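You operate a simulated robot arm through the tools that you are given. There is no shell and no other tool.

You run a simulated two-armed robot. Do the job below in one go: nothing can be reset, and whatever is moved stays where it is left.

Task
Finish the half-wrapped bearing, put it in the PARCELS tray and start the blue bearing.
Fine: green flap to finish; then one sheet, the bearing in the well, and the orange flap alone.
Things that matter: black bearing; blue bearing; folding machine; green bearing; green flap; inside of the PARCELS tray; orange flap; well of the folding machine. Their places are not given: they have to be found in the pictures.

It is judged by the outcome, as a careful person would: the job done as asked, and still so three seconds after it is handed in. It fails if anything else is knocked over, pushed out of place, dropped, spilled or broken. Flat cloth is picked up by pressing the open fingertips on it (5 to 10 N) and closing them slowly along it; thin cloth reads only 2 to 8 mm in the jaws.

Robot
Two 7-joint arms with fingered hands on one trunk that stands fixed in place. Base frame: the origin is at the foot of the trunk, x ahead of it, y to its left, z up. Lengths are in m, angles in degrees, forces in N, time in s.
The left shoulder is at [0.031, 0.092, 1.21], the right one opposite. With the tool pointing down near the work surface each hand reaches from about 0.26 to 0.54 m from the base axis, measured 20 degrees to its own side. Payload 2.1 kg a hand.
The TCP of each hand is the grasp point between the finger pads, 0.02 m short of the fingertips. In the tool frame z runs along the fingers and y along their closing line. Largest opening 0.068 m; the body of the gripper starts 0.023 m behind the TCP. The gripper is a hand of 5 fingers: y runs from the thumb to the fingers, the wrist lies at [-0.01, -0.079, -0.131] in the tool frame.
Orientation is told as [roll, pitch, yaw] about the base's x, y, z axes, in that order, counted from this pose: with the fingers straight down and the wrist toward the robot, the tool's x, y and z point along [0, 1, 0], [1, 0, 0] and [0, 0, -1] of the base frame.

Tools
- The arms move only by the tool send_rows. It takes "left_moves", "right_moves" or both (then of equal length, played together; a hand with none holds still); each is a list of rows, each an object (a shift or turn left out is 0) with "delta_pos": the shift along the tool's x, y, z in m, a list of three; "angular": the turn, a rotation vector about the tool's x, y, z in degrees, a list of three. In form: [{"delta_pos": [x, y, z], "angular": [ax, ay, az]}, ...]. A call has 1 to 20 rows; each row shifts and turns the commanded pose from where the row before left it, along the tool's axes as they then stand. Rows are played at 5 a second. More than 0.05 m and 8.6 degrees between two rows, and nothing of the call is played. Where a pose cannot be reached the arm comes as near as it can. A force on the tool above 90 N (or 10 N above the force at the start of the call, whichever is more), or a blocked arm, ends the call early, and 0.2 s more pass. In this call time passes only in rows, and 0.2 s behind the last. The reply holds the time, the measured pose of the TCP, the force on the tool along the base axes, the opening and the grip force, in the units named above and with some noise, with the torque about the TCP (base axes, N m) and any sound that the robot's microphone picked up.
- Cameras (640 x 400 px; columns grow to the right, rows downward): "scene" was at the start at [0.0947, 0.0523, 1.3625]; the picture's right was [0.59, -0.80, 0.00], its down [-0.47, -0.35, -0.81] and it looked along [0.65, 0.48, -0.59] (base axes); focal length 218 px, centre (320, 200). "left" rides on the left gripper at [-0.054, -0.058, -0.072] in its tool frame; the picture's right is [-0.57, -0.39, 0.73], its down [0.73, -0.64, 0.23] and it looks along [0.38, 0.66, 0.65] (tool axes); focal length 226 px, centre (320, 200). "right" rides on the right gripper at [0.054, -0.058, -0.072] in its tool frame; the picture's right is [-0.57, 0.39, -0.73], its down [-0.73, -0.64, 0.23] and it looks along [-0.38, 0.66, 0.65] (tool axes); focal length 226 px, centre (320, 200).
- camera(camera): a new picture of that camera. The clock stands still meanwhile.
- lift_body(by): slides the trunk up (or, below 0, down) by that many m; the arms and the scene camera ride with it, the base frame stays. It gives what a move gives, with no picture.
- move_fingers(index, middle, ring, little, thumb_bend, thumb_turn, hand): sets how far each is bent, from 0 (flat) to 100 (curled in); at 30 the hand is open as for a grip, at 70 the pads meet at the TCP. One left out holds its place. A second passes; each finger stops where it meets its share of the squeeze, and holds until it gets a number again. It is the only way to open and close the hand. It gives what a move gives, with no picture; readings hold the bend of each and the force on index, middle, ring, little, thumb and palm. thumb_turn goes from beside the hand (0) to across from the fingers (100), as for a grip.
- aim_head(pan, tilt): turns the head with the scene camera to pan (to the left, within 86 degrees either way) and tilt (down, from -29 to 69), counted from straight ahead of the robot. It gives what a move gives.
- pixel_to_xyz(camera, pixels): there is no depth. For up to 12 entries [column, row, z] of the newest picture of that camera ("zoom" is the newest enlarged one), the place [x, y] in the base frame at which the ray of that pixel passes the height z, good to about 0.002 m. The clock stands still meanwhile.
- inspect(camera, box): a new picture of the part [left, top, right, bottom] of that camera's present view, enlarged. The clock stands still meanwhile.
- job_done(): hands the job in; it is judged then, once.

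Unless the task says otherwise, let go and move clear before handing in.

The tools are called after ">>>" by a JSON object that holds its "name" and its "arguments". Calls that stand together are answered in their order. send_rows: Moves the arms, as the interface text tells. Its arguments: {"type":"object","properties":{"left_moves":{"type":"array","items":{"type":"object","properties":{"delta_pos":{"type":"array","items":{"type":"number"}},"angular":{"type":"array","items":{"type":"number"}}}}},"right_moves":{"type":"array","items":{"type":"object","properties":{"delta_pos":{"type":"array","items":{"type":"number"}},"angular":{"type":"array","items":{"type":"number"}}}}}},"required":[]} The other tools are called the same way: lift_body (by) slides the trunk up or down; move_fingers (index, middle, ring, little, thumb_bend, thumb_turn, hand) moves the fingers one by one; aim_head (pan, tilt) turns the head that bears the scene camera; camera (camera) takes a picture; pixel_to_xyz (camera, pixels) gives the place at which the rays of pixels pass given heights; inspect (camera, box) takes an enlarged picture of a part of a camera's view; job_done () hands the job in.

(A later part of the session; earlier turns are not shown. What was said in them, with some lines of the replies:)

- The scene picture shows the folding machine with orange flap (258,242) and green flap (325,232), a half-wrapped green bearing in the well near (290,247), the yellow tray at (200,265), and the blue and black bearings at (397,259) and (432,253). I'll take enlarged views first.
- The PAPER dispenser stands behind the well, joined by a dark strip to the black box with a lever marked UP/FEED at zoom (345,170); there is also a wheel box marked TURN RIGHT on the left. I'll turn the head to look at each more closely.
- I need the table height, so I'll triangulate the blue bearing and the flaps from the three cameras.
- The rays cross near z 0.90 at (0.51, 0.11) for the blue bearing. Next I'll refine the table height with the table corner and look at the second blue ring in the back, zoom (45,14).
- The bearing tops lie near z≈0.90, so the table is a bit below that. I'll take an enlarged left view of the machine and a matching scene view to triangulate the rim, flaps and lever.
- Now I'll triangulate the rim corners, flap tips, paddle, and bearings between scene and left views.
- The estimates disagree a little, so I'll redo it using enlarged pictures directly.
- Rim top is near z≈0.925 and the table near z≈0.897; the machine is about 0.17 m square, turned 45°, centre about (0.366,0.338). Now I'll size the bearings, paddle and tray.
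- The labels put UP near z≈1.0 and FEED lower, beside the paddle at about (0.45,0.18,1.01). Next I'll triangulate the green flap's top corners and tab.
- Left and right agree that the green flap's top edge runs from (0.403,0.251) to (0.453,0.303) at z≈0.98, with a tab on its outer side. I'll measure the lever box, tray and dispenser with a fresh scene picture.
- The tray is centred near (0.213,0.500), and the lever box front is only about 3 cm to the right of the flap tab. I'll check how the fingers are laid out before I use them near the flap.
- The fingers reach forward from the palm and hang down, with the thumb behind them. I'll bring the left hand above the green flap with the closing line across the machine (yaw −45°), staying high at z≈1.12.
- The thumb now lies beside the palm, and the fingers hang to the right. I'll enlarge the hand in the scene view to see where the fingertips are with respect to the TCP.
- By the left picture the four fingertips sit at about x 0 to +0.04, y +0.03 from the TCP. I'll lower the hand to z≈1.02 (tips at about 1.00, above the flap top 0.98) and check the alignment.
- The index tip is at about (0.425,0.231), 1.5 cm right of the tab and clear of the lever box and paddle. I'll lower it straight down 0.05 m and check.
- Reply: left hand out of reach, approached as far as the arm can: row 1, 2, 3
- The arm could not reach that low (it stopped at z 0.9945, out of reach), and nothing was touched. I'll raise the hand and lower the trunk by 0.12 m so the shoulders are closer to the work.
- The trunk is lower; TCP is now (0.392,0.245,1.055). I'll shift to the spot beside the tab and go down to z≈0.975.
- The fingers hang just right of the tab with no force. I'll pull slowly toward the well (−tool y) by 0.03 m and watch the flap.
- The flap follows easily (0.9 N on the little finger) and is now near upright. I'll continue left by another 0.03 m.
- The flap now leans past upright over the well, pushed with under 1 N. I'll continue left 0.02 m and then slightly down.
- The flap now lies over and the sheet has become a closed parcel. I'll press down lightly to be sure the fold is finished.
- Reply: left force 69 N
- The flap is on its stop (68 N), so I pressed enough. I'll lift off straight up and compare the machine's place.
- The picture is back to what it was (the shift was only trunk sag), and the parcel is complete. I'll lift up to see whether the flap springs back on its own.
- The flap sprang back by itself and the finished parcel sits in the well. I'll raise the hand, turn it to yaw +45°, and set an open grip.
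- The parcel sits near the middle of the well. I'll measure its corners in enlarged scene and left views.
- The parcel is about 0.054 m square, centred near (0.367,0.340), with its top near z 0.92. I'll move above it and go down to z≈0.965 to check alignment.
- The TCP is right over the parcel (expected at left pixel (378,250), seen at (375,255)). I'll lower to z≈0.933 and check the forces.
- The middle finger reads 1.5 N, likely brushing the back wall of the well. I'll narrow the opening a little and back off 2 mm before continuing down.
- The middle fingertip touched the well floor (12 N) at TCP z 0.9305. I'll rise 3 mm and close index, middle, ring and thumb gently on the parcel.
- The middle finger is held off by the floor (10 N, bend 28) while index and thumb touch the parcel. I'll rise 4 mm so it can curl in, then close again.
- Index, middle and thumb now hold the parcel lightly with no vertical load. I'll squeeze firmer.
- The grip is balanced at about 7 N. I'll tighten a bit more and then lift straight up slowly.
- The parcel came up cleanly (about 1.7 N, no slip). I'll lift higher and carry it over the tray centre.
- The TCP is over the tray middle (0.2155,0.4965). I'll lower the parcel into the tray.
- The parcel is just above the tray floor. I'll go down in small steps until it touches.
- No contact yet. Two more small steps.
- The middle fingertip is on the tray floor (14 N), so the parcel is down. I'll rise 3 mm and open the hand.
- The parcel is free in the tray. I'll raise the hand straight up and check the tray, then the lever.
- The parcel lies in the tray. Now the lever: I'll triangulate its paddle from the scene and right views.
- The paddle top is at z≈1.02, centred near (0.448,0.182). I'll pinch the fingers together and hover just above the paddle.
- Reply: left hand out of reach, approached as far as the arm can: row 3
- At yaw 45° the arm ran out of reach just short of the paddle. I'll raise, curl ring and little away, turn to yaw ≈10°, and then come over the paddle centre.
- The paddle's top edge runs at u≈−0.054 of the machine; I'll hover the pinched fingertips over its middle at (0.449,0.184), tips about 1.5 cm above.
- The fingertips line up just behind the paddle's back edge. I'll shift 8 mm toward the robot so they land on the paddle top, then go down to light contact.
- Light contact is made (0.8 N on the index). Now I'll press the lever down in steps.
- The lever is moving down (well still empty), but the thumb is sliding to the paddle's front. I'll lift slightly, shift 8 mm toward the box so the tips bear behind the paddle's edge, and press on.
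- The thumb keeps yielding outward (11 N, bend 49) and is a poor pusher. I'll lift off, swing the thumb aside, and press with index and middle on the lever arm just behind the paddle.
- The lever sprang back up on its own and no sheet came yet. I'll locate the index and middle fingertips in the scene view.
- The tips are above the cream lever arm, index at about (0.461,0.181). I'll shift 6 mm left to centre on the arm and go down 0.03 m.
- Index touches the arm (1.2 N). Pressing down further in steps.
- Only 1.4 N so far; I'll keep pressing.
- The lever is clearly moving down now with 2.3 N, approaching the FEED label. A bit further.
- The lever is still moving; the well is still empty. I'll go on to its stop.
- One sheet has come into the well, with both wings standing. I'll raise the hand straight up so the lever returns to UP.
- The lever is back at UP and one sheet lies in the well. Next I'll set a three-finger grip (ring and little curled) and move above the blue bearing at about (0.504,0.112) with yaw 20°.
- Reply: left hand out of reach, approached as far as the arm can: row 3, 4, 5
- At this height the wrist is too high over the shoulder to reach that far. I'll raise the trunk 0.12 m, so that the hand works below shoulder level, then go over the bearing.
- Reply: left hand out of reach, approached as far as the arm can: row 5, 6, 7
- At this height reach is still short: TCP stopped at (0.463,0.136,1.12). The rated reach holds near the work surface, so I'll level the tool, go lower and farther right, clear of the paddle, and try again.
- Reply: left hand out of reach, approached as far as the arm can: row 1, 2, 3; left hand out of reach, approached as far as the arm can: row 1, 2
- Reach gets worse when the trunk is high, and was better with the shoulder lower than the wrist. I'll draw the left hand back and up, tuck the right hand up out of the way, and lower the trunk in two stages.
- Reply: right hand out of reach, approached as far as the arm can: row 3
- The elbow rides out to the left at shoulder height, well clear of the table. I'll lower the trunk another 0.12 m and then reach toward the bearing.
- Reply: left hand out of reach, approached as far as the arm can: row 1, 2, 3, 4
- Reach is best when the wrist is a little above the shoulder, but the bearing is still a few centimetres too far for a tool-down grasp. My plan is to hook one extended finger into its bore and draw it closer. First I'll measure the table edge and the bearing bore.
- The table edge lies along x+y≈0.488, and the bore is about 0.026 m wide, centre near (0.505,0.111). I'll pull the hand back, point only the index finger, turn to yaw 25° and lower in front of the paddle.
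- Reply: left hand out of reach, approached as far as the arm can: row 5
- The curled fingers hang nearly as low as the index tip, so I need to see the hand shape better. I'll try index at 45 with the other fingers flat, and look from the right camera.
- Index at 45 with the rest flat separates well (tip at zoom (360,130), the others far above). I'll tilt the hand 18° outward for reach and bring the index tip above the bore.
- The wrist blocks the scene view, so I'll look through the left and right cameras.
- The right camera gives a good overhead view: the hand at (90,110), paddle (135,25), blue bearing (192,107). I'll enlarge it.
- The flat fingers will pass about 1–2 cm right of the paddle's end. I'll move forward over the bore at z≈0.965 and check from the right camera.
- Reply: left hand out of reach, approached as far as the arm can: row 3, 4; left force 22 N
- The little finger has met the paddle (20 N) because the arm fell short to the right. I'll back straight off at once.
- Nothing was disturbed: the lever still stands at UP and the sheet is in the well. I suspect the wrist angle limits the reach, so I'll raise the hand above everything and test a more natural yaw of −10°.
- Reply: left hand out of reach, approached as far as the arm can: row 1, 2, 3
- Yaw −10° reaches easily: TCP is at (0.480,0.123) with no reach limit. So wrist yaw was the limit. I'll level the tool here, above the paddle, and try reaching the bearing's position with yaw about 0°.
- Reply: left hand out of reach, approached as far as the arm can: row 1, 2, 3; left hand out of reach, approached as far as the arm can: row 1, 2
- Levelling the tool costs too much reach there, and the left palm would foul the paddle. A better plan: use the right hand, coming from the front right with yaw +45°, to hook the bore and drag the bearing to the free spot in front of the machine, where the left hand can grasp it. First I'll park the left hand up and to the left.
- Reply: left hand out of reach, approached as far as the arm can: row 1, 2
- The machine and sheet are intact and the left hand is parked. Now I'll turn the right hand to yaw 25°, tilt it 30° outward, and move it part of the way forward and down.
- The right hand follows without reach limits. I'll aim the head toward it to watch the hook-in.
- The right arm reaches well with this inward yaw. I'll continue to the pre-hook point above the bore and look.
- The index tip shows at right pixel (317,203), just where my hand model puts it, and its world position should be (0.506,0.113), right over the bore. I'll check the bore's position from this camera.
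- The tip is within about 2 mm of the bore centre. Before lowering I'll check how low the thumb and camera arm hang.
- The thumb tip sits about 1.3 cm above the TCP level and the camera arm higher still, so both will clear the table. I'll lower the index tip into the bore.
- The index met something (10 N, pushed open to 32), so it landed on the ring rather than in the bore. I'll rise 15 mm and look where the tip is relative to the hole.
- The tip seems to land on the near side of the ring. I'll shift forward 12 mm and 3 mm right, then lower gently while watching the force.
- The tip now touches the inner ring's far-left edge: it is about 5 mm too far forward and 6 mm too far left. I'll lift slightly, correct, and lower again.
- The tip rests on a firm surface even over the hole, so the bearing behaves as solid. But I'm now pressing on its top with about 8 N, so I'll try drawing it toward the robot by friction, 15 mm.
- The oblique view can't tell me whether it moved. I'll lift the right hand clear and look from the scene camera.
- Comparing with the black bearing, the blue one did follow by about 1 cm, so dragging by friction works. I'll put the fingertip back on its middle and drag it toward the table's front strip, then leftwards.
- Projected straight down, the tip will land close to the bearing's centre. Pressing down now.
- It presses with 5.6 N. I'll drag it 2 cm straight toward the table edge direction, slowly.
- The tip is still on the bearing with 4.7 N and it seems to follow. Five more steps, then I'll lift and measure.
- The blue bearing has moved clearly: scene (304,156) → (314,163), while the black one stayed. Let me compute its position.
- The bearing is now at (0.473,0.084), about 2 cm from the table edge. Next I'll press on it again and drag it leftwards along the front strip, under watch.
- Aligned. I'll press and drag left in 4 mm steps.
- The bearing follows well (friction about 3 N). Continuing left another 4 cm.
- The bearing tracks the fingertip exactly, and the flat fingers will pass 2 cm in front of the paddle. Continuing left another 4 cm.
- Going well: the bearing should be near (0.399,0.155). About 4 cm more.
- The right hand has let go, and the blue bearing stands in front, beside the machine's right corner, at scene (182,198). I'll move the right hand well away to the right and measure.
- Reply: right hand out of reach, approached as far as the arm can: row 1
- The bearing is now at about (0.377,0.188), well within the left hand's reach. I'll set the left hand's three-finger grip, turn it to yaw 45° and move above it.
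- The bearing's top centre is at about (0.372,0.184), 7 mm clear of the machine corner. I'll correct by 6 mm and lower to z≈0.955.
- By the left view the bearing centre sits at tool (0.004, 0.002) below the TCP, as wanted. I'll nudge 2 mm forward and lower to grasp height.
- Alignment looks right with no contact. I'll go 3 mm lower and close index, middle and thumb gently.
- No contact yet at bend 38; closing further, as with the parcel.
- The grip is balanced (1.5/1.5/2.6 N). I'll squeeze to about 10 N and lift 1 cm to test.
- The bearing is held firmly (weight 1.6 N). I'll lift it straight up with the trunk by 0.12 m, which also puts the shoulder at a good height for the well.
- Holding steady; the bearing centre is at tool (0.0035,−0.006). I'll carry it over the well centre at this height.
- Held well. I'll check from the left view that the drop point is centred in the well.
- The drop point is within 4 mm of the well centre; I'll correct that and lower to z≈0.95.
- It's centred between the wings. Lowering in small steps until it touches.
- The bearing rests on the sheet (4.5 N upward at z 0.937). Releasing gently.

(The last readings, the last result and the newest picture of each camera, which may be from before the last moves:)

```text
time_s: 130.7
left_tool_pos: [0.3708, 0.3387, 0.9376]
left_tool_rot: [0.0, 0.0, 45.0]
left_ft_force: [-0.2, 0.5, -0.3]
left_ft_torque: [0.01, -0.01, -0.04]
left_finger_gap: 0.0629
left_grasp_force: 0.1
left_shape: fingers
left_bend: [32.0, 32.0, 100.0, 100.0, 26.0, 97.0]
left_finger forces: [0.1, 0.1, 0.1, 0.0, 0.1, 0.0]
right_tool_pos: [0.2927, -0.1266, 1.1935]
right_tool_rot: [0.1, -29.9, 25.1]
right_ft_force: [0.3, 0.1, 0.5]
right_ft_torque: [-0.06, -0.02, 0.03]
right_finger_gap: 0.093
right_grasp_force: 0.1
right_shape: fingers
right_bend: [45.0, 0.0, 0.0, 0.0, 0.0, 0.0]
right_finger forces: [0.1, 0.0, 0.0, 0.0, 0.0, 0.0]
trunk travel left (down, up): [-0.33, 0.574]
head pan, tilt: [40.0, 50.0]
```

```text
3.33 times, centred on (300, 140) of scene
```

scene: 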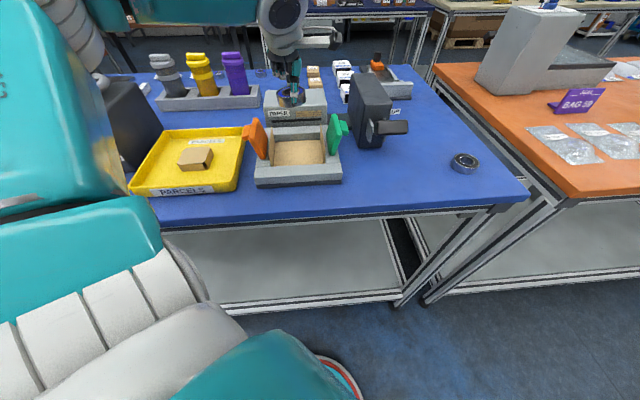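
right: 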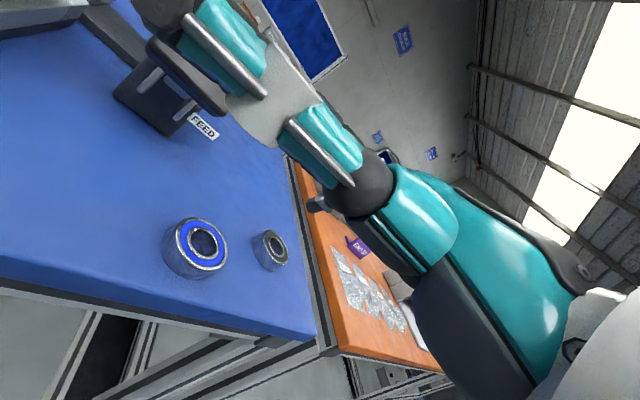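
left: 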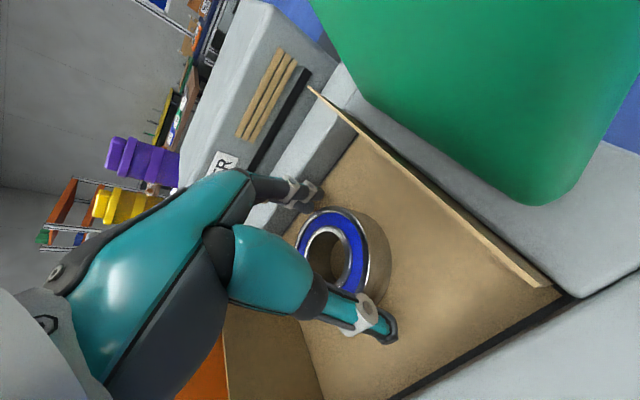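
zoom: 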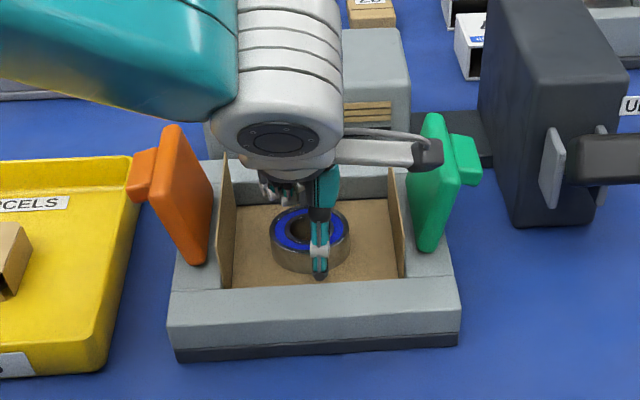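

The bearing sits free in the well on the sheet. I'll raise the hand straight up.

>>> {"name": "send_rows", "arguments": {"left_moves": [{"delta_pos": [0, 0, -0.015]}, {"delta_pos": [0, 0, -0.025]}, {"delta_pos": [0, 0, -0.04]}, {"delta_pos": [0, 0, -0.04]}]}}

>>> {"name": "camera", "arguments": {"camera": "scene"}}

>>> {"name": "inspect", "arguments": {"camera": "scene", "box": [230, 80, 370, 200]}}

>>> {"name": "camera", "arguments": {"camera": "left"}}

```text
time_s: 131.7
left_tool_pos: [0.3731, 0.3385, 1.0559]
left_tool_rot: [0.1, 0.0, 45.0]
left_ft_force: [0.0, -0.1, -0.1]
left_ft_torque: [-0.01, 0.0, -0.01]
left_finger_gap: 0.0627
left_grasp_force: 0.1
left_shape: fingers
left_bend: [32.0, 32.0, 100.0, 100.0, 26.0, 97.0]
left_finger forces: [0.0, 0.0, 0.1, 0.0, 0.0, 0.0]
right_tool_pos: [0.2934, -0.1274, 1.1945]
right_tool_rot: [0.1, -29.9, 25.1]
right_ft_force: [0.4, 0.2, -0.1]
right_ft_torque: [0.0, -0.03, -0.01]
right_finger_gap: 0.0932
right_grasp_force: 0.0
right_shape: fingers
right_bend: [45.0, 0.0, 0.0, 0.0, 0.0, 0.0]
right_finger forces: [0.0, 0.0, 0.0, 0.1, 0.1, 0.0]
trunk travel left (down, up): [-0.33, 0.574]
head pan, tilt: [40.0, 50.0]
```

```text
taken
```

scene: 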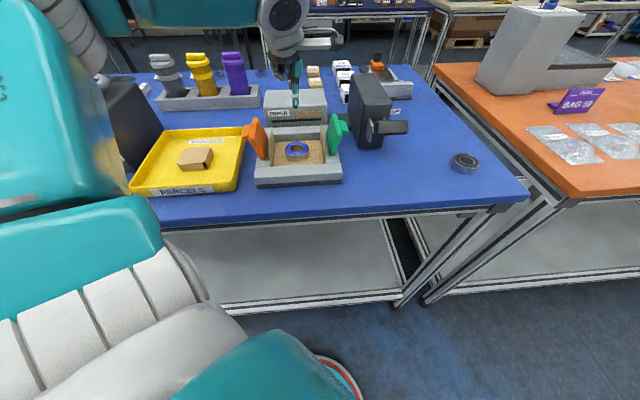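

```text
3.33 times, centred on (300, 140) of scene
```

zoom: 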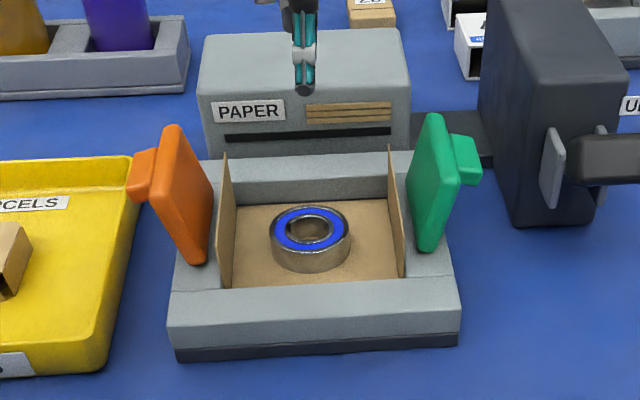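

```text
taken
```

left: 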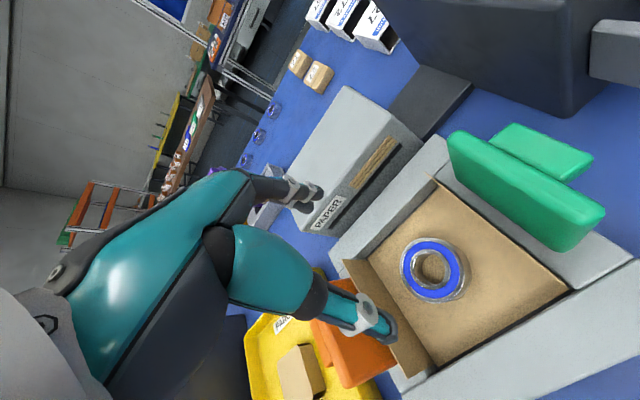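

The blue bearing is centred in the well. Now the orange flap: I'll close the fingertips together and move over to its left side, high above, and check the gap between its tab and the tray.

>>> {"name": "move_fingers", "arguments": {"hand": "left", "index": 68, "middle": 68, "ring": 68, "little": 68, "thumb_bend": 66, "thumb_turn": 100}}

>>> {"name": "send_rows", "arguments": {"left_moves": [{"delta_pos": [0.0337, -0.001, 0]}, {"delta_pos": [0.0337, -0.0015, 0]}, {"delta_pos": [0.0337, -0.0015, 0]}, {"delta_pos": [0.0335, -0.001, 0]}]}}

>>> {"name": "camera", "arguments": {"camera": "scene"}}

>>> {"name": "inspect", "arguments": {"camera": "scene", "box": [180, 60, 340, 200]}}

>>> {"name": "camera", "arguments": {"camera": "left"}}

```text
time_s: 132.7
left_tool_pos: [0.3723, 0.3392, 1.0546]
left_tool_rot: [0.0, 0.0, 45.1]
left_ft_force: [0.9, 0.4, 0.0]
left_ft_torque: [0.01, -0.02, 0.01]
left_finger_gap: 0.001
left_grasp_force: 0.1
left_shape: fingers
left_bend: [68.0, 68.0, 68.0, 68.0, 66.0, 100.0]
left_finger forces: [0.0, 0.1, 0.0, 0.1, 0.1, 0.0]
right_tool_pos: [0.2949, -0.1265, 1.1947]
right_tool_rot: [0.1, -30.0, 25.2]
right_ft_force: [-0.2, -0.1, 0.2]
right_ft_torque: [0.01, 0.02, 0.0]
right_finger_gap: 0.0931
right_grasp_force: 0.0
right_shape: fingers
right_bend: [45.0, 0.0, 0.0, 0.0, 0.0, 0.0]
right_finger forces: [0.1, 0.0, 0.0, 0.0, 0.1, 0.1]
trunk travel left (down, up): [-0.33, 0.574]
head pan, tilt: [40.0, 50.0]
```

```text
time_s: 133.7
left_tool_pos: [0.2731, 0.4284, 1.0555]
left_tool_rot: [0.1, 0.1, 45.0]
left_ft_force: [-0.2, -0.2, -0.1]
left_ft_torque: [-0.02, 0.01, 0.01]
left_finger_gap: 0.0006
left_grasp_force: 0.0
left_shape: fingers
left_bend: [68.0, 68.0, 68.0, 68.0, 66.0, 100.0]
left_finger forces: [0.0, 0.0, 0.0, 0.1, 0.0, 0.1]
right_tool_pos: [0.2942, -0.1271, 1.194]
right_tool_rot: [0.0, -29.9, 25.0]
right_ft_force: [-0.5, -0.3, 0.4]
right_ft_torque: [0.01, 0.03, 0.03]
right_finger_gap: 0.0931
right_grasp_force: 0.2
right_shape: fingers
right_bend: [45.0, 0.0, 0.0, 0.0, 0.0, 0.0]
right_finger forces: [0.0, 0.1, 0.0, 0.0, 0.1, 0.1]
trunk travel left (down, up): [-0.33, 0.574]
head pan, tilt: [40.0, 50.0]
```

```text
taken
```

scene: 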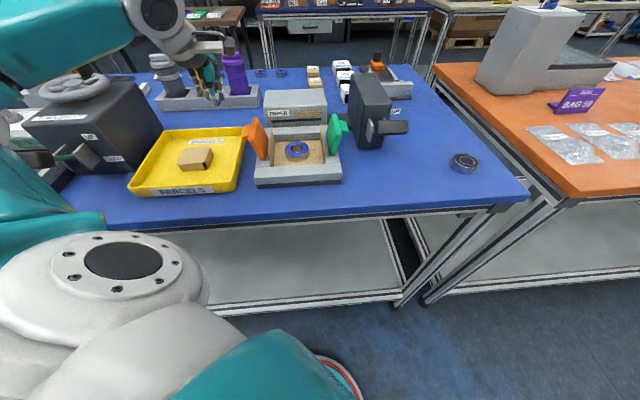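

```text
2.86 times, centred on (260, 130) of scene
```

zoom: 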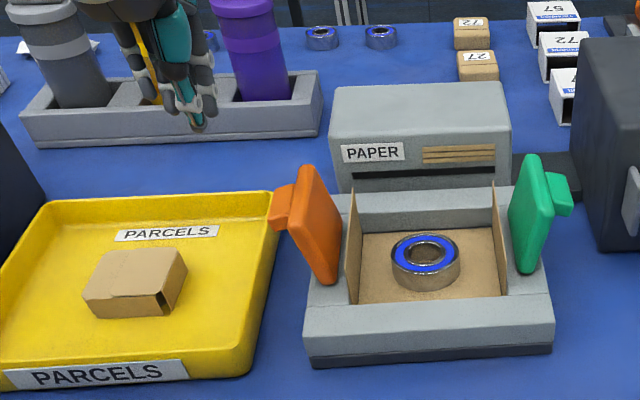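

```text
taken
```

left: 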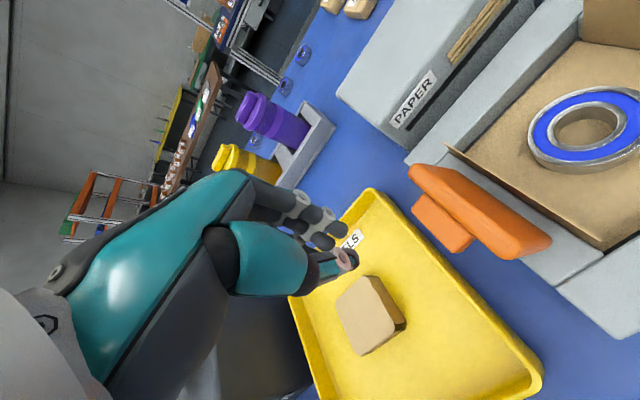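

>>> {"name": "inspect", "arguments": {"camera": "left", "box": [390, 140, 570, 290]}}

>>> {"name": "pixel_to_xyz", "arguments": {"camera": "left", "pixels": [[412, 203, 0.975], [414, 212, 0.96], [455, 252, 0.97], [455, 252, 0.96], [410, 170, 0.98], [548, 240, 0.98], [510, 259, 0.98]]}}

>>> {"name": "pixel_to_xyz", "arguments": {"camera": "scene", "pixels": [[245.5, 155, 0.975], [243.5, 151.5, 0.98], [243.5, 158, 0.955], [256, 119.5, 0.98], [246, 140, 0.97]]}}

```text
2.67 times, centred on (480, 215) of left
```

zoom: 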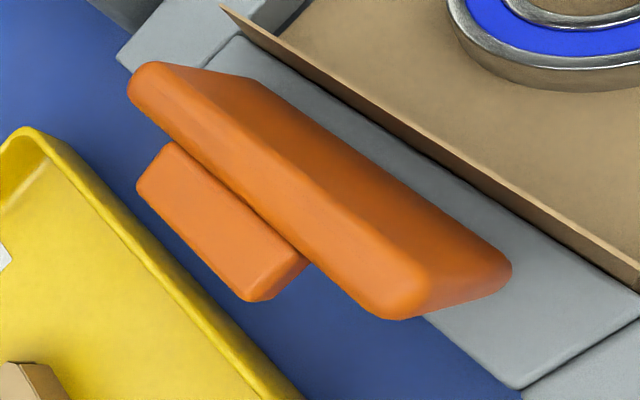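

```text
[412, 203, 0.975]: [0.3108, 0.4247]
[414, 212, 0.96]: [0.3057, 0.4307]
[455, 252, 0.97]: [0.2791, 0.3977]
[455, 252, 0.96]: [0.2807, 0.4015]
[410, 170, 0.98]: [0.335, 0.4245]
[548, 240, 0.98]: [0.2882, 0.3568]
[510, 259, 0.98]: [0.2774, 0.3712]
```

```text
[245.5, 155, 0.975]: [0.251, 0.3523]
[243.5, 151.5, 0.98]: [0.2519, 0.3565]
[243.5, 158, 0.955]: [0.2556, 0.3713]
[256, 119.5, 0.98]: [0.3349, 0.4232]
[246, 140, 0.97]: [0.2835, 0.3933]
```

The tab's outer face is at w≈−0.105 (about 1.5 cm right of my fingertips), and the tray rim is lower than the tips will be. I'll lower to z≈0.977.

>>> {"name": "send_rows", "arguments": {"left_moves": [{"delta_pos": [0, 0, 0.03]}, {"delta_pos": [0, 0, 0.03]}, {"delta_pos": [0, 0, 0.0185]}]}}

>>> {"name": "inspect", "arguments": {"camera": "scene", "box": [180, 60, 340, 200]}}

>>> {"name": "camera", "arguments": {"camera": "left"}}

```text
time_s: 134.5
left_tool_pos: [0.2733, 0.4284, 0.9795]
left_tool_rot: [-0.1, -0.1, 45.0]
left_ft_force: [0.2, 0.3, -0.5]
left_ft_torque: [0.01, 0.0, -0.02]
left_finger_gap: 0.0008
left_grasp_force: 0.2
left_shape: fingers
left_bend: [68.0, 68.0, 68.0, 68.0, 66.0, 100.0]
left_finger forces: [0.1, 0.0, 0.1, 0.0, 0.0, 0.0]
right_tool_pos: [0.2939, -0.127, 1.1938]
right_tool_rot: [0.2, -29.9, 25.1]
right_ft_force: [0.6, 0.3, 0.7]
right_ft_torque: [0.01, 0.0, -0.05]
right_finger_gap: 0.0927
right_grasp_force: 0.1
right_shape: fingers
right_bend: [45.0, 0.0, 0.0, 0.0, 0.0, 0.0]
right_finger forces: [0.1, 0.1, 0.0, 0.0, 0.1, 0.0]
trunk travel left (down, up): [-0.33, 0.574]
head pan, tilt: [40.0, 50.0]
```

```text
2.86 times, centred on (260, 130) of scene
```

zoom: 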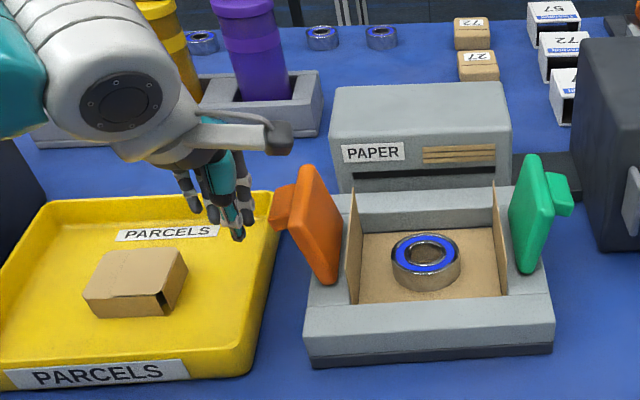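

```text
taken
```

left: 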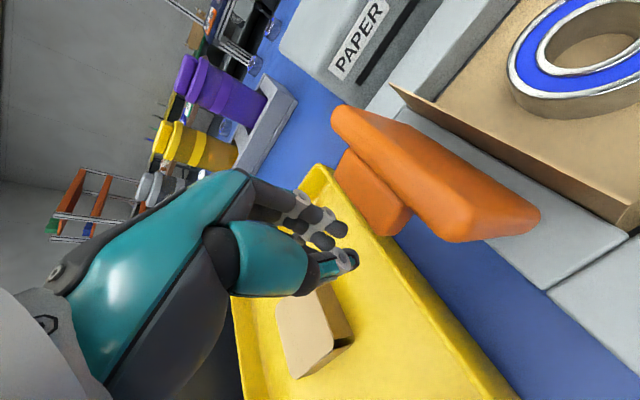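

Well placed. Pushing to the right (toward the well) in 1 cm steps.

>>> {"name": "send_rows", "arguments": {"left_moves": [{"delta_pos": [-0.01, 0, 0]}, {"delta_pos": [-0.01, 0, 0]}, {"delta_pos": [-0.01, 0, 0]}]}}

>>> {"name": "inspect", "arguments": {"camera": "scene", "box": [180, 60, 340, 200]}}

```text
time_s: 135.3
left_tool_pos: [0.2945, 0.4087, 0.9787]
left_tool_rot: [0.0, 0.0, 45.0]
left_ft_force: [-0.2, 0.4, 1.3]
left_ft_torque: [0.03, -0.01, 0.0]
left_finger_gap: 0.0006
left_grasp_force: 0.5
left_shape: fingers
left_bend: [68.0, 68.0, 68.0, 68.0, 66.0, 100.0]
left_finger forces: [0.7, 0.0, 0.0, 0.0, 0.0, 0.0]
right_tool_pos: [0.2932, -0.1262, 1.1936]
right_tool_rot: [0.1, -29.9, 25.2]
right_ft_force: [0.3, 0.4, 0.2]
right_ft_torque: [0.01, 0.03, 0.02]
right_finger_gap: 0.0929
right_grasp_force: 0.0
right_shape: fingers
right_bend: [45.0, 0.0, 0.0, 0.0, 0.0, 0.0]
right_finger forces: [0.0, 0.0, 0.0, 0.1, 0.0, 0.0]
trunk travel left (down, up): [-0.33, 0.574]
head pan, tilt: [40.0, 50.0]
```

```text
2.86 times, centred on (260, 130) of scene
```

zoom: 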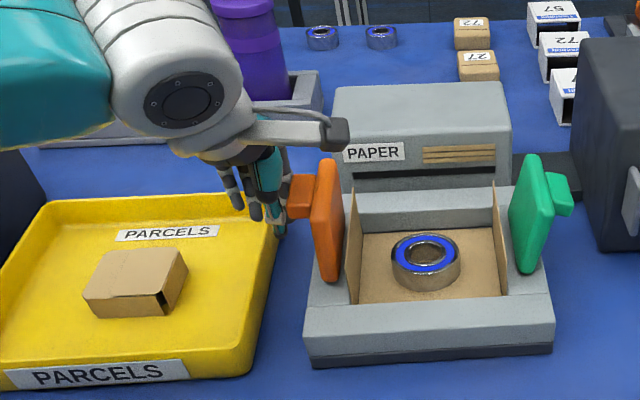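

The orange flap is rising with only 0.7 N. Continuing.

>>> {"name": "send_rows", "arguments": {"left_moves": [{"delta_pos": [-0.01, 0, 0]}, {"delta_pos": [-0.01, 0, 0]}, {"delta_pos": [-0.01, 0, 0]}]}}

>>> {"name": "inspect", "arguments": {"camera": "scene", "box": [200, 60, 360, 200]}}

```text
time_s: 136.1
left_tool_pos: [0.3157, 0.3853, 0.978]
left_tool_rot: [0.0, 0.0, 45.1]
left_ft_force: [-0.1, -0.9, 0.8]
left_ft_torque: [0.02, 0.0, -0.01]
left_finger_gap: 0.0007
left_grasp_force: 0.5
left_shape: fingers
left_bend: [68.0, 68.0, 68.0, 68.0, 66.0, 100.0]
left_finger forces: [0.6, 0.0, 0.1, 0.1, 0.0, 0.0]
right_tool_pos: [0.2935, -0.1276, 1.1936]
right_tool_rot: [0.2, -29.9, 25.0]
right_ft_force: [-0.3, 0.2, 0.0]
right_ft_torque: [0.02, -0.01, -0.02]
right_finger_gap: 0.0929
right_grasp_force: 0.1
right_shape: fingers
right_bend: [45.0, 0.0, 0.0, 0.0, 0.0, 0.0]
right_finger forces: [0.0, 0.0, 0.0, 0.0, 0.0, 0.0]
trunk travel left (down, up): [-0.33, 0.574]
head pan, tilt: [40.0, 50.0]
```

```text
2.86 times, centred on (280, 130) of scene
```

zoom: 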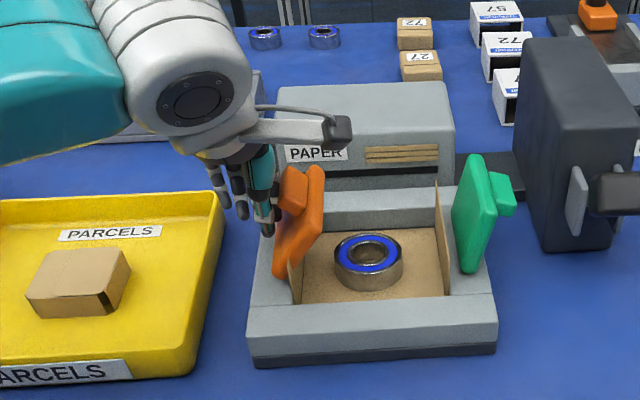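

It's leaning over the well now. Two more centimetres.

>>> {"name": "send_rows", "arguments": {"left_moves": [{"delta_pos": [-0.01, 0, 0]}, {"delta_pos": [-0.01, 0, 0]}]}}

>>> {"name": "inspect", "arguments": {"camera": "scene", "box": [220, 70, 360, 190]}}

```text
time_s: 136.7
left_tool_pos: [0.3289, 0.3726, 0.979]
left_tool_rot: [0.1, 0.0, 45.1]
left_ft_force: [-0.9, -0.1, 0.9]
left_ft_torque: [0.02, 0.01, 0.0]
left_finger_gap: 0.0
left_grasp_force: 0.3
left_shape: fingers
left_bend: [69.0, 68.0, 68.0, 68.0, 66.0, 100.0]
left_finger forces: [1.1, 0.1, 0.1, 0.1, 0.0, 0.1]
right_tool_pos: [0.2934, -0.1267, 1.1935]
right_tool_rot: [0.0, -29.9, 25.1]
right_ft_force: [-0.9, 0.3, -0.7]
right_ft_torque: [-0.03, 0.01, -0.03]
right_finger_gap: 0.093
right_grasp_force: 0.2
right_shape: fingers
right_bend: [45.0, 0.0, 0.0, 0.0, 0.0, 0.0]
right_finger forces: [0.0, 0.0, 0.1, 0.0, 0.0, 0.0]
trunk travel left (down, up): [-0.33, 0.574]
head pan, tilt: [40.0, 50.0]
```

```text
3.33 times, centred on (290, 130) of scene
```

zoom: 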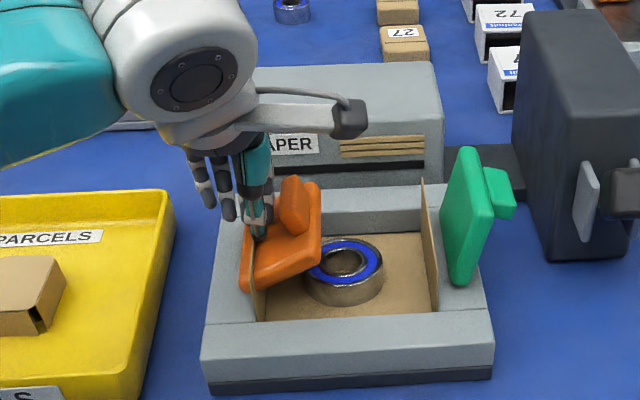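

About halfway closed. I'll follow it over with slight downward motion.

>>> {"name": "send_rows", "arguments": {"left_moves": [{"delta_pos": [-0.01, 0, 0.002]}, {"delta_pos": [-0.01, 0, 0.003]}]}}

>>> {"name": "inspect", "arguments": {"camera": "scene", "box": [220, 70, 360, 190]}}

>>> {"name": "camera", "arguments": {"camera": "left"}}

```text
time_s: 137.3
left_tool_pos: [0.3434, 0.3584, 0.9722]
left_tool_rot: [0.2, 0.1, 45.1]
left_ft_force: [-2.3, 2.0, -1.1]
left_ft_torque: [-0.02, 0.03, 0.01]
left_finger_gap: 0.0003
left_grasp_force: 1.5
left_shape: fingers
left_bend: [68.0, 68.0, 68.0, 68.0, 66.0, 100.0]
left_finger forces: [3.4, 0.0, 0.1, 0.0, 0.0, 0.0]
right_tool_pos: [0.293, -0.1265, 1.1931]
right_tool_rot: [0.1, -29.9, 25.1]
right_ft_force: [-0.9, 0.3, -0.7]
right_ft_torque: [-0.01, -0.01, -0.01]
right_finger_gap: 0.0929
right_grasp_force: 0.1
right_shape: fingers
right_bend: [45.0, 0.0, 0.0, 0.0, 0.0, 0.0]
right_finger forces: [0.1, 0.1, 0.1, 0.1, 0.0, 0.0]
trunk travel left (down, up): [-0.33, 0.574]
head pan, tilt: [40.0, 50.0]
```

```text
3.33 times, centred on (290, 130) of scene
```

zoom: 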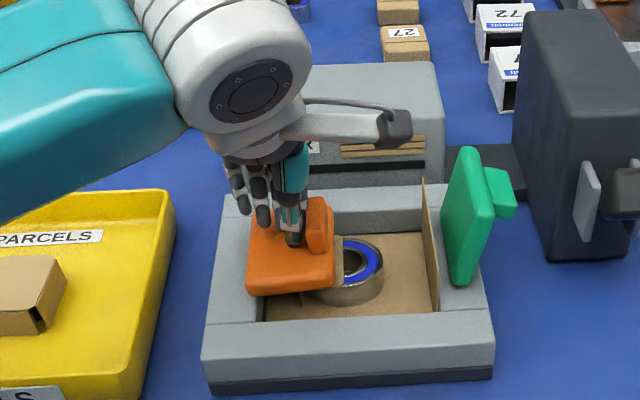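

```text
taken
```

left: 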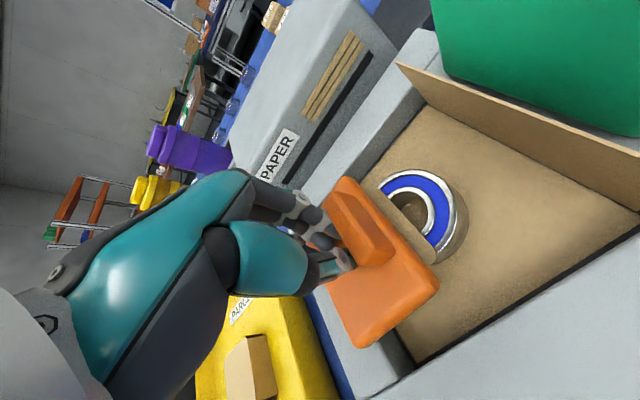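

The flap lies nearly flat. I'll press it down gently to finish the fold.

>>> {"name": "send_rows", "arguments": {"left_moves": [{"delta_pos": [0, 0, 0.005]}, {"delta_pos": [0, 0, 0.005]}]}}

>>> {"name": "inspect", "arguments": {"camera": "scene", "box": [220, 70, 360, 190]}}

>>> {"name": "inspect", "arguments": {"camera": "left", "box": [280, 140, 500, 380]}}

```text
time_s: 137.9
left_tool_pos: [0.3431, 0.3567, 0.9668]
left_tool_rot: [-0.3, -0.7, 45.1]
left_ft_force: [-0.2, 0.4, 44.6]
left_ft_torque: [-0.12, -0.01, -0.01]
left_finger_gap: 0.0001
left_grasp_force: 22.7
left_shape: fingers
left_bend: [66.0, 68.0, 68.0, 68.0, 71.0, 100.0]
left_finger forces: [15.2, 2.7, 0.0, 0.0, 27.3, 0.0]
right_tool_pos: [0.2908, -0.1298, 1.1953]
right_tool_rot: [0.0, -30.1, 25.1]
right_ft_force: [-0.3, 1.0, 0.5]
right_ft_torque: [-0.02, 0.02, 0.02]
right_finger_gap: 0.0931
right_grasp_force: 0.1
right_shape: fingers
right_bend: [45.0, 0.0, 0.0, 0.0, 0.0, 0.0]
right_finger forces: [0.1, 0.0, 0.1, 0.1, 0.0, 0.0]
trunk travel left (down, up): [-0.33, 0.574]
head pan, tilt: [40.0, 50.0]
```

```text
3.33 times, centred on (290, 130) of scene
```

zoom: 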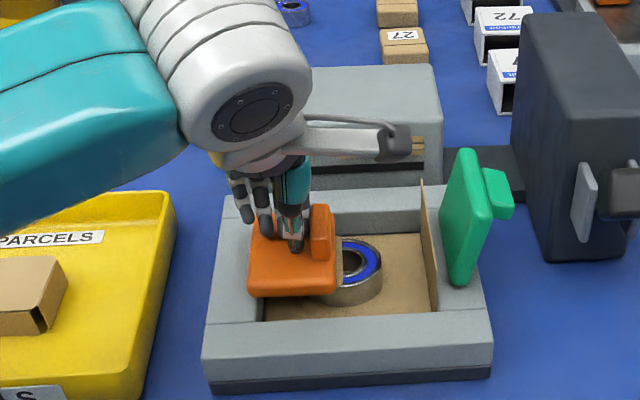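

```text
1.67 times, centred on (390, 260) of left
```

zoom: 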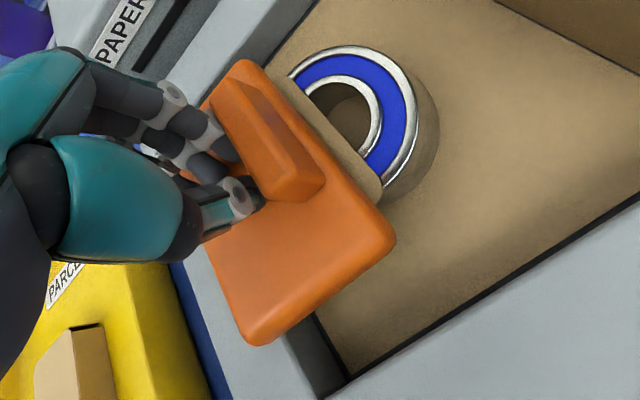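

The flap is on its stop (45 N) and the left wing is folded over the bearing. Lifting straight up so the flap springs back.

>>> {"name": "send_rows", "arguments": {"left_moves": [{"delta_pos": [0, 0, -0.008]}, {"delta_pos": [0.003, 0, -0.012]}, {"delta_pos": [0, 0, -0.02]}, {"delta_pos": [0, 0, -0.03]}, {"delta_pos": [0, 0, -0.04]}]}}

>>> {"name": "camera", "arguments": {"camera": "scene"}}

>>> {"name": "inspect", "arguments": {"camera": "scene", "box": [220, 80, 360, 200]}}

>>> {"name": "camera", "arguments": {"camera": "left"}}

```text
time_s: 139.1
left_tool_pos: [0.3413, 0.3602, 1.0716]
left_tool_rot: [0.1, 0.2, 45.0]
left_ft_force: [-0.7, 0.2, -0.1]
left_ft_torque: [-0.03, 0.01, 0.03]
left_finger_gap: 0.0001
left_grasp_force: 0.0
left_shape: fingers
left_bend: [68.0, 68.0, 68.0, 68.0, 66.0, 100.0]
left_finger forces: [0.0, 0.1, 0.0, 0.1, 0.0, 0.1]
right_tool_pos: [0.2932, -0.1276, 1.1933]
right_tool_rot: [0.1, -29.9, 25.2]
right_ft_force: [-0.5, -0.7, -0.7]
right_ft_torque: [0.02, -0.03, 0.01]
right_finger_gap: 0.093
right_grasp_force: 0.0
right_shape: fingers
right_bend: [45.0, 0.0, 0.0, 0.0, 0.0, 0.0]
right_finger forces: [0.0, 0.0, 0.1, 0.0, 0.0, 0.0]
trunk travel left (down, up): [-0.33, 0.574]
head pan, tilt: [40.0, 50.0]
```

```text
taken
```

scene: 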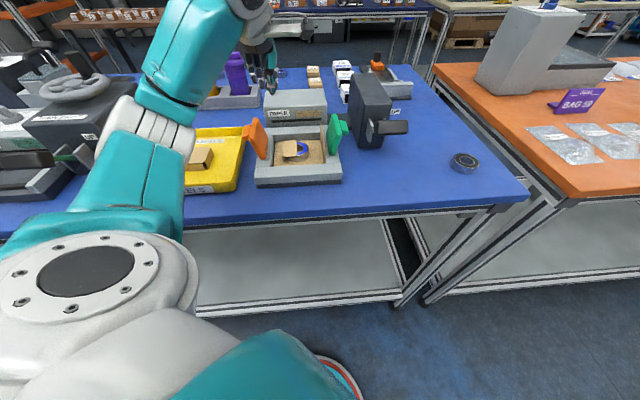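

```text
3.33 times, centred on (290, 140) of scene
```

zoom: 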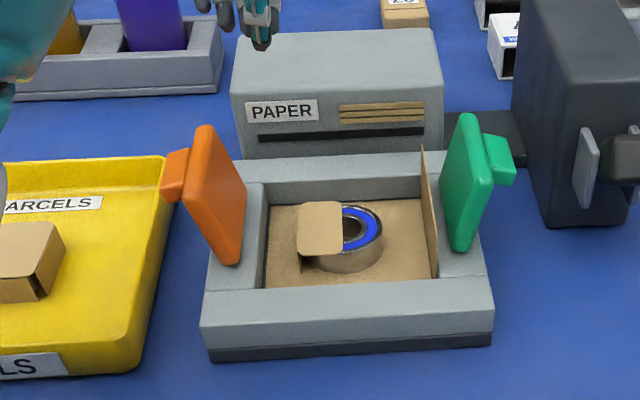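

```text
taken
```

left: 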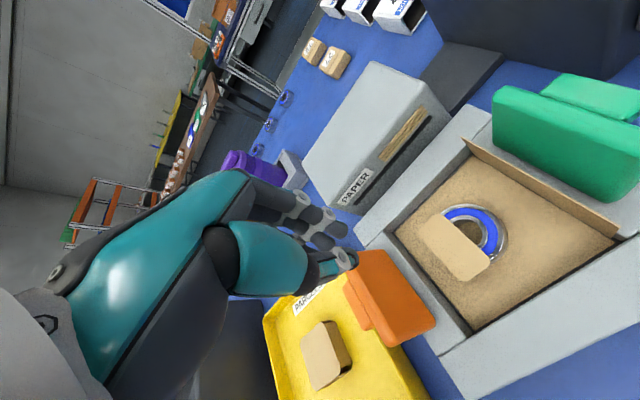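

The result matches the half-wrapped state: left wing folded over the blue bearing, right wing standing, both flaps back up. I'll retreat the left hand and do a final check all round.

>>> {"name": "send_rows", "arguments": {"left_moves": [{"delta_pos": [0, 0, -0.04]}, {"delta_pos": [0, -0.02, -0.03]}, {"delta_pos": [0.01, -0.04, 0]}, {"delta_pos": [0.01, -0.04, 0]}]}}

>>> {"name": "camera", "arguments": {"camera": "scene"}}

>>> {"name": "inspect", "arguments": {"camera": "scene", "box": [100, 40, 480, 240]}}

>>> {"name": "aim_head", "arguments": {"pan": 55, "tilt": 42}}

>>> {"name": "camera", "arguments": {"camera": "scene"}}

```text
time_s: 140.1
left_tool_pos: [0.2625, 0.3023, 1.139]
left_tool_rot: [0.0, 0.1, 45.1]
left_ft_force: [0.2, -0.5, -0.4]
left_ft_torque: [-0.01, 0.0, 0.01]
left_finger_gap: 0.0
left_grasp_force: 0.1
left_shape: fingers
left_bend: [68.0, 68.0, 68.0, 68.0, 66.0, 100.0]
left_finger forces: [0.1, 0.0, 0.1, 0.1, 0.0, 0.1]
left hand out of reach, approached as far as the arm can: row 4
right_tool_pos: [0.293, -0.1275, 1.1944]
right_tool_rot: [0.0, -29.9, 25.2]
right_ft_force: [0.0, -0.2, 0.6]
right_ft_torque: [0.03, -0.02, -0.03]
right_finger_gap: 0.093
right_grasp_force: 0.0
right_shape: fingers
right_bend: [45.0, 0.0, 0.0, 0.0, 0.0, 0.0]
right_finger forces: [0.0, 0.1, 0.0, 0.0, 0.0, 0.0]
trunk travel left (down, up): [-0.33, 0.574]
head pan, tilt: [40.0, 50.0]
```

```text
taken
```

scene: 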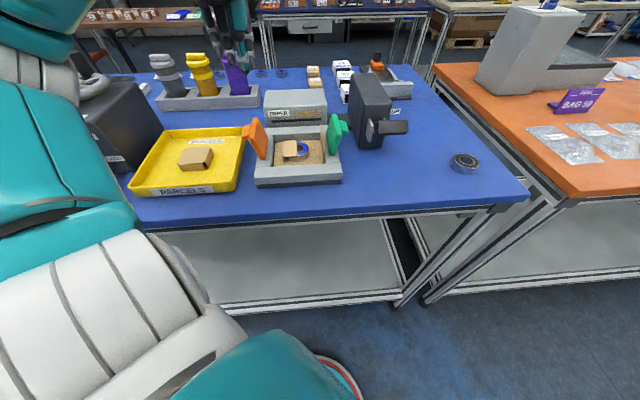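

```text
1.68 times, centred on (290, 140) of scene
```

zoom: 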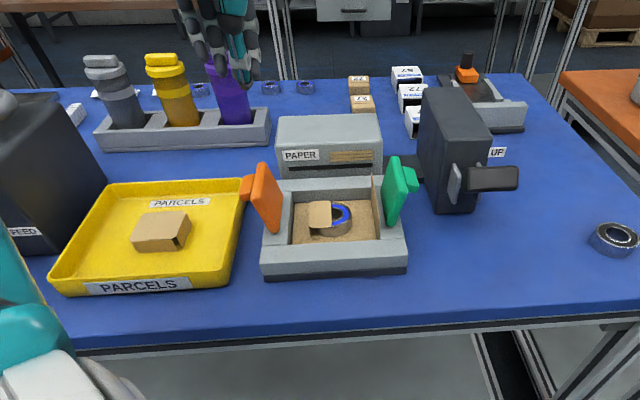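

```text
time_s: 140.9
left_tool_pos: [0.2628, 0.3014, 1.1405]
left_tool_rot: [0.0, 0.1, 45.1]
left_ft_force: [0.3, 0.3, 0.2]
left_ft_torque: [-0.01, -0.03, 0.0]
left_finger_gap: 0.0
left_grasp_force: 0.0
left_shape: fingers
left_bend: [68.0, 68.0, 68.0, 68.0, 66.0, 100.0]
left_finger forces: [0.0, 0.1, 0.1, 0.1, 0.0, 0.0]
right_tool_pos: [0.292, -0.1265, 1.193]
right_tool_rot: [0.1, -29.9, 25.0]
right_ft_force: [0.6, 0.6, -0.8]
right_ft_torque: [0.02, 0.02, 0.02]
right_finger_gap: 0.0929
right_grasp_force: 0.0
right_shape: fingers
right_bend: [45.0, 0.0, 0.0, 0.0, 0.0, 0.0]
right_finger forces: [0.1, 0.0, 0.0, 0.0, 0.0, 0.0]
trunk travel left (down, up): [-0.33, 0.574]
head pan, tilt: [55.0, 42.0]
```

```text
taken
```

scene: 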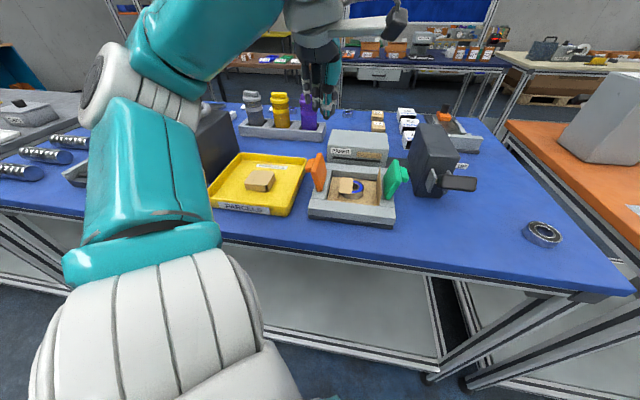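

The final pictures show the green parcel in the PARCELS tray and the blue bearing half-wrapped in the well. Its left wing is folded and its right wing stands, both flaps are up, and the lever is at UP. The black bearing and everything else are in place, and both hands are clear, so I'm handing the job in.

>>> {"name": "job_done", "arguments": {}}

```text
The job is handed in.
```

The job is handed in. My last check of the pictures showed everything as you asked:

- **Green bearing:** I closed the green flap to finish the wrap, and the parcel now lies in the PARCELS tray.
- **Blue bearing:** I fed one sheet, set the bearing in the well and folded it with the orange flap alone. Its left wing is folded over, its right wing still stands, and both flaps are back up.
- **Everything else:** The black bearing and the other items look undisturbed. The lever is back at UP and both hands are clear.

Three things happened along the way:

- **Feed lever:** My first pushes on it stopped short and fed nothing. The one full press fed the single sheet.
- **Paddle contact:** While I was reaching for the blue bearing, the little finger touched the lever's paddle at about 20 N. I backed off and the lever stayed at UP.
- **Blue bearing dragged:** It was too far away for a straight grasp. I slid it along the table with the right hand's fingertip before picking it up with the left.
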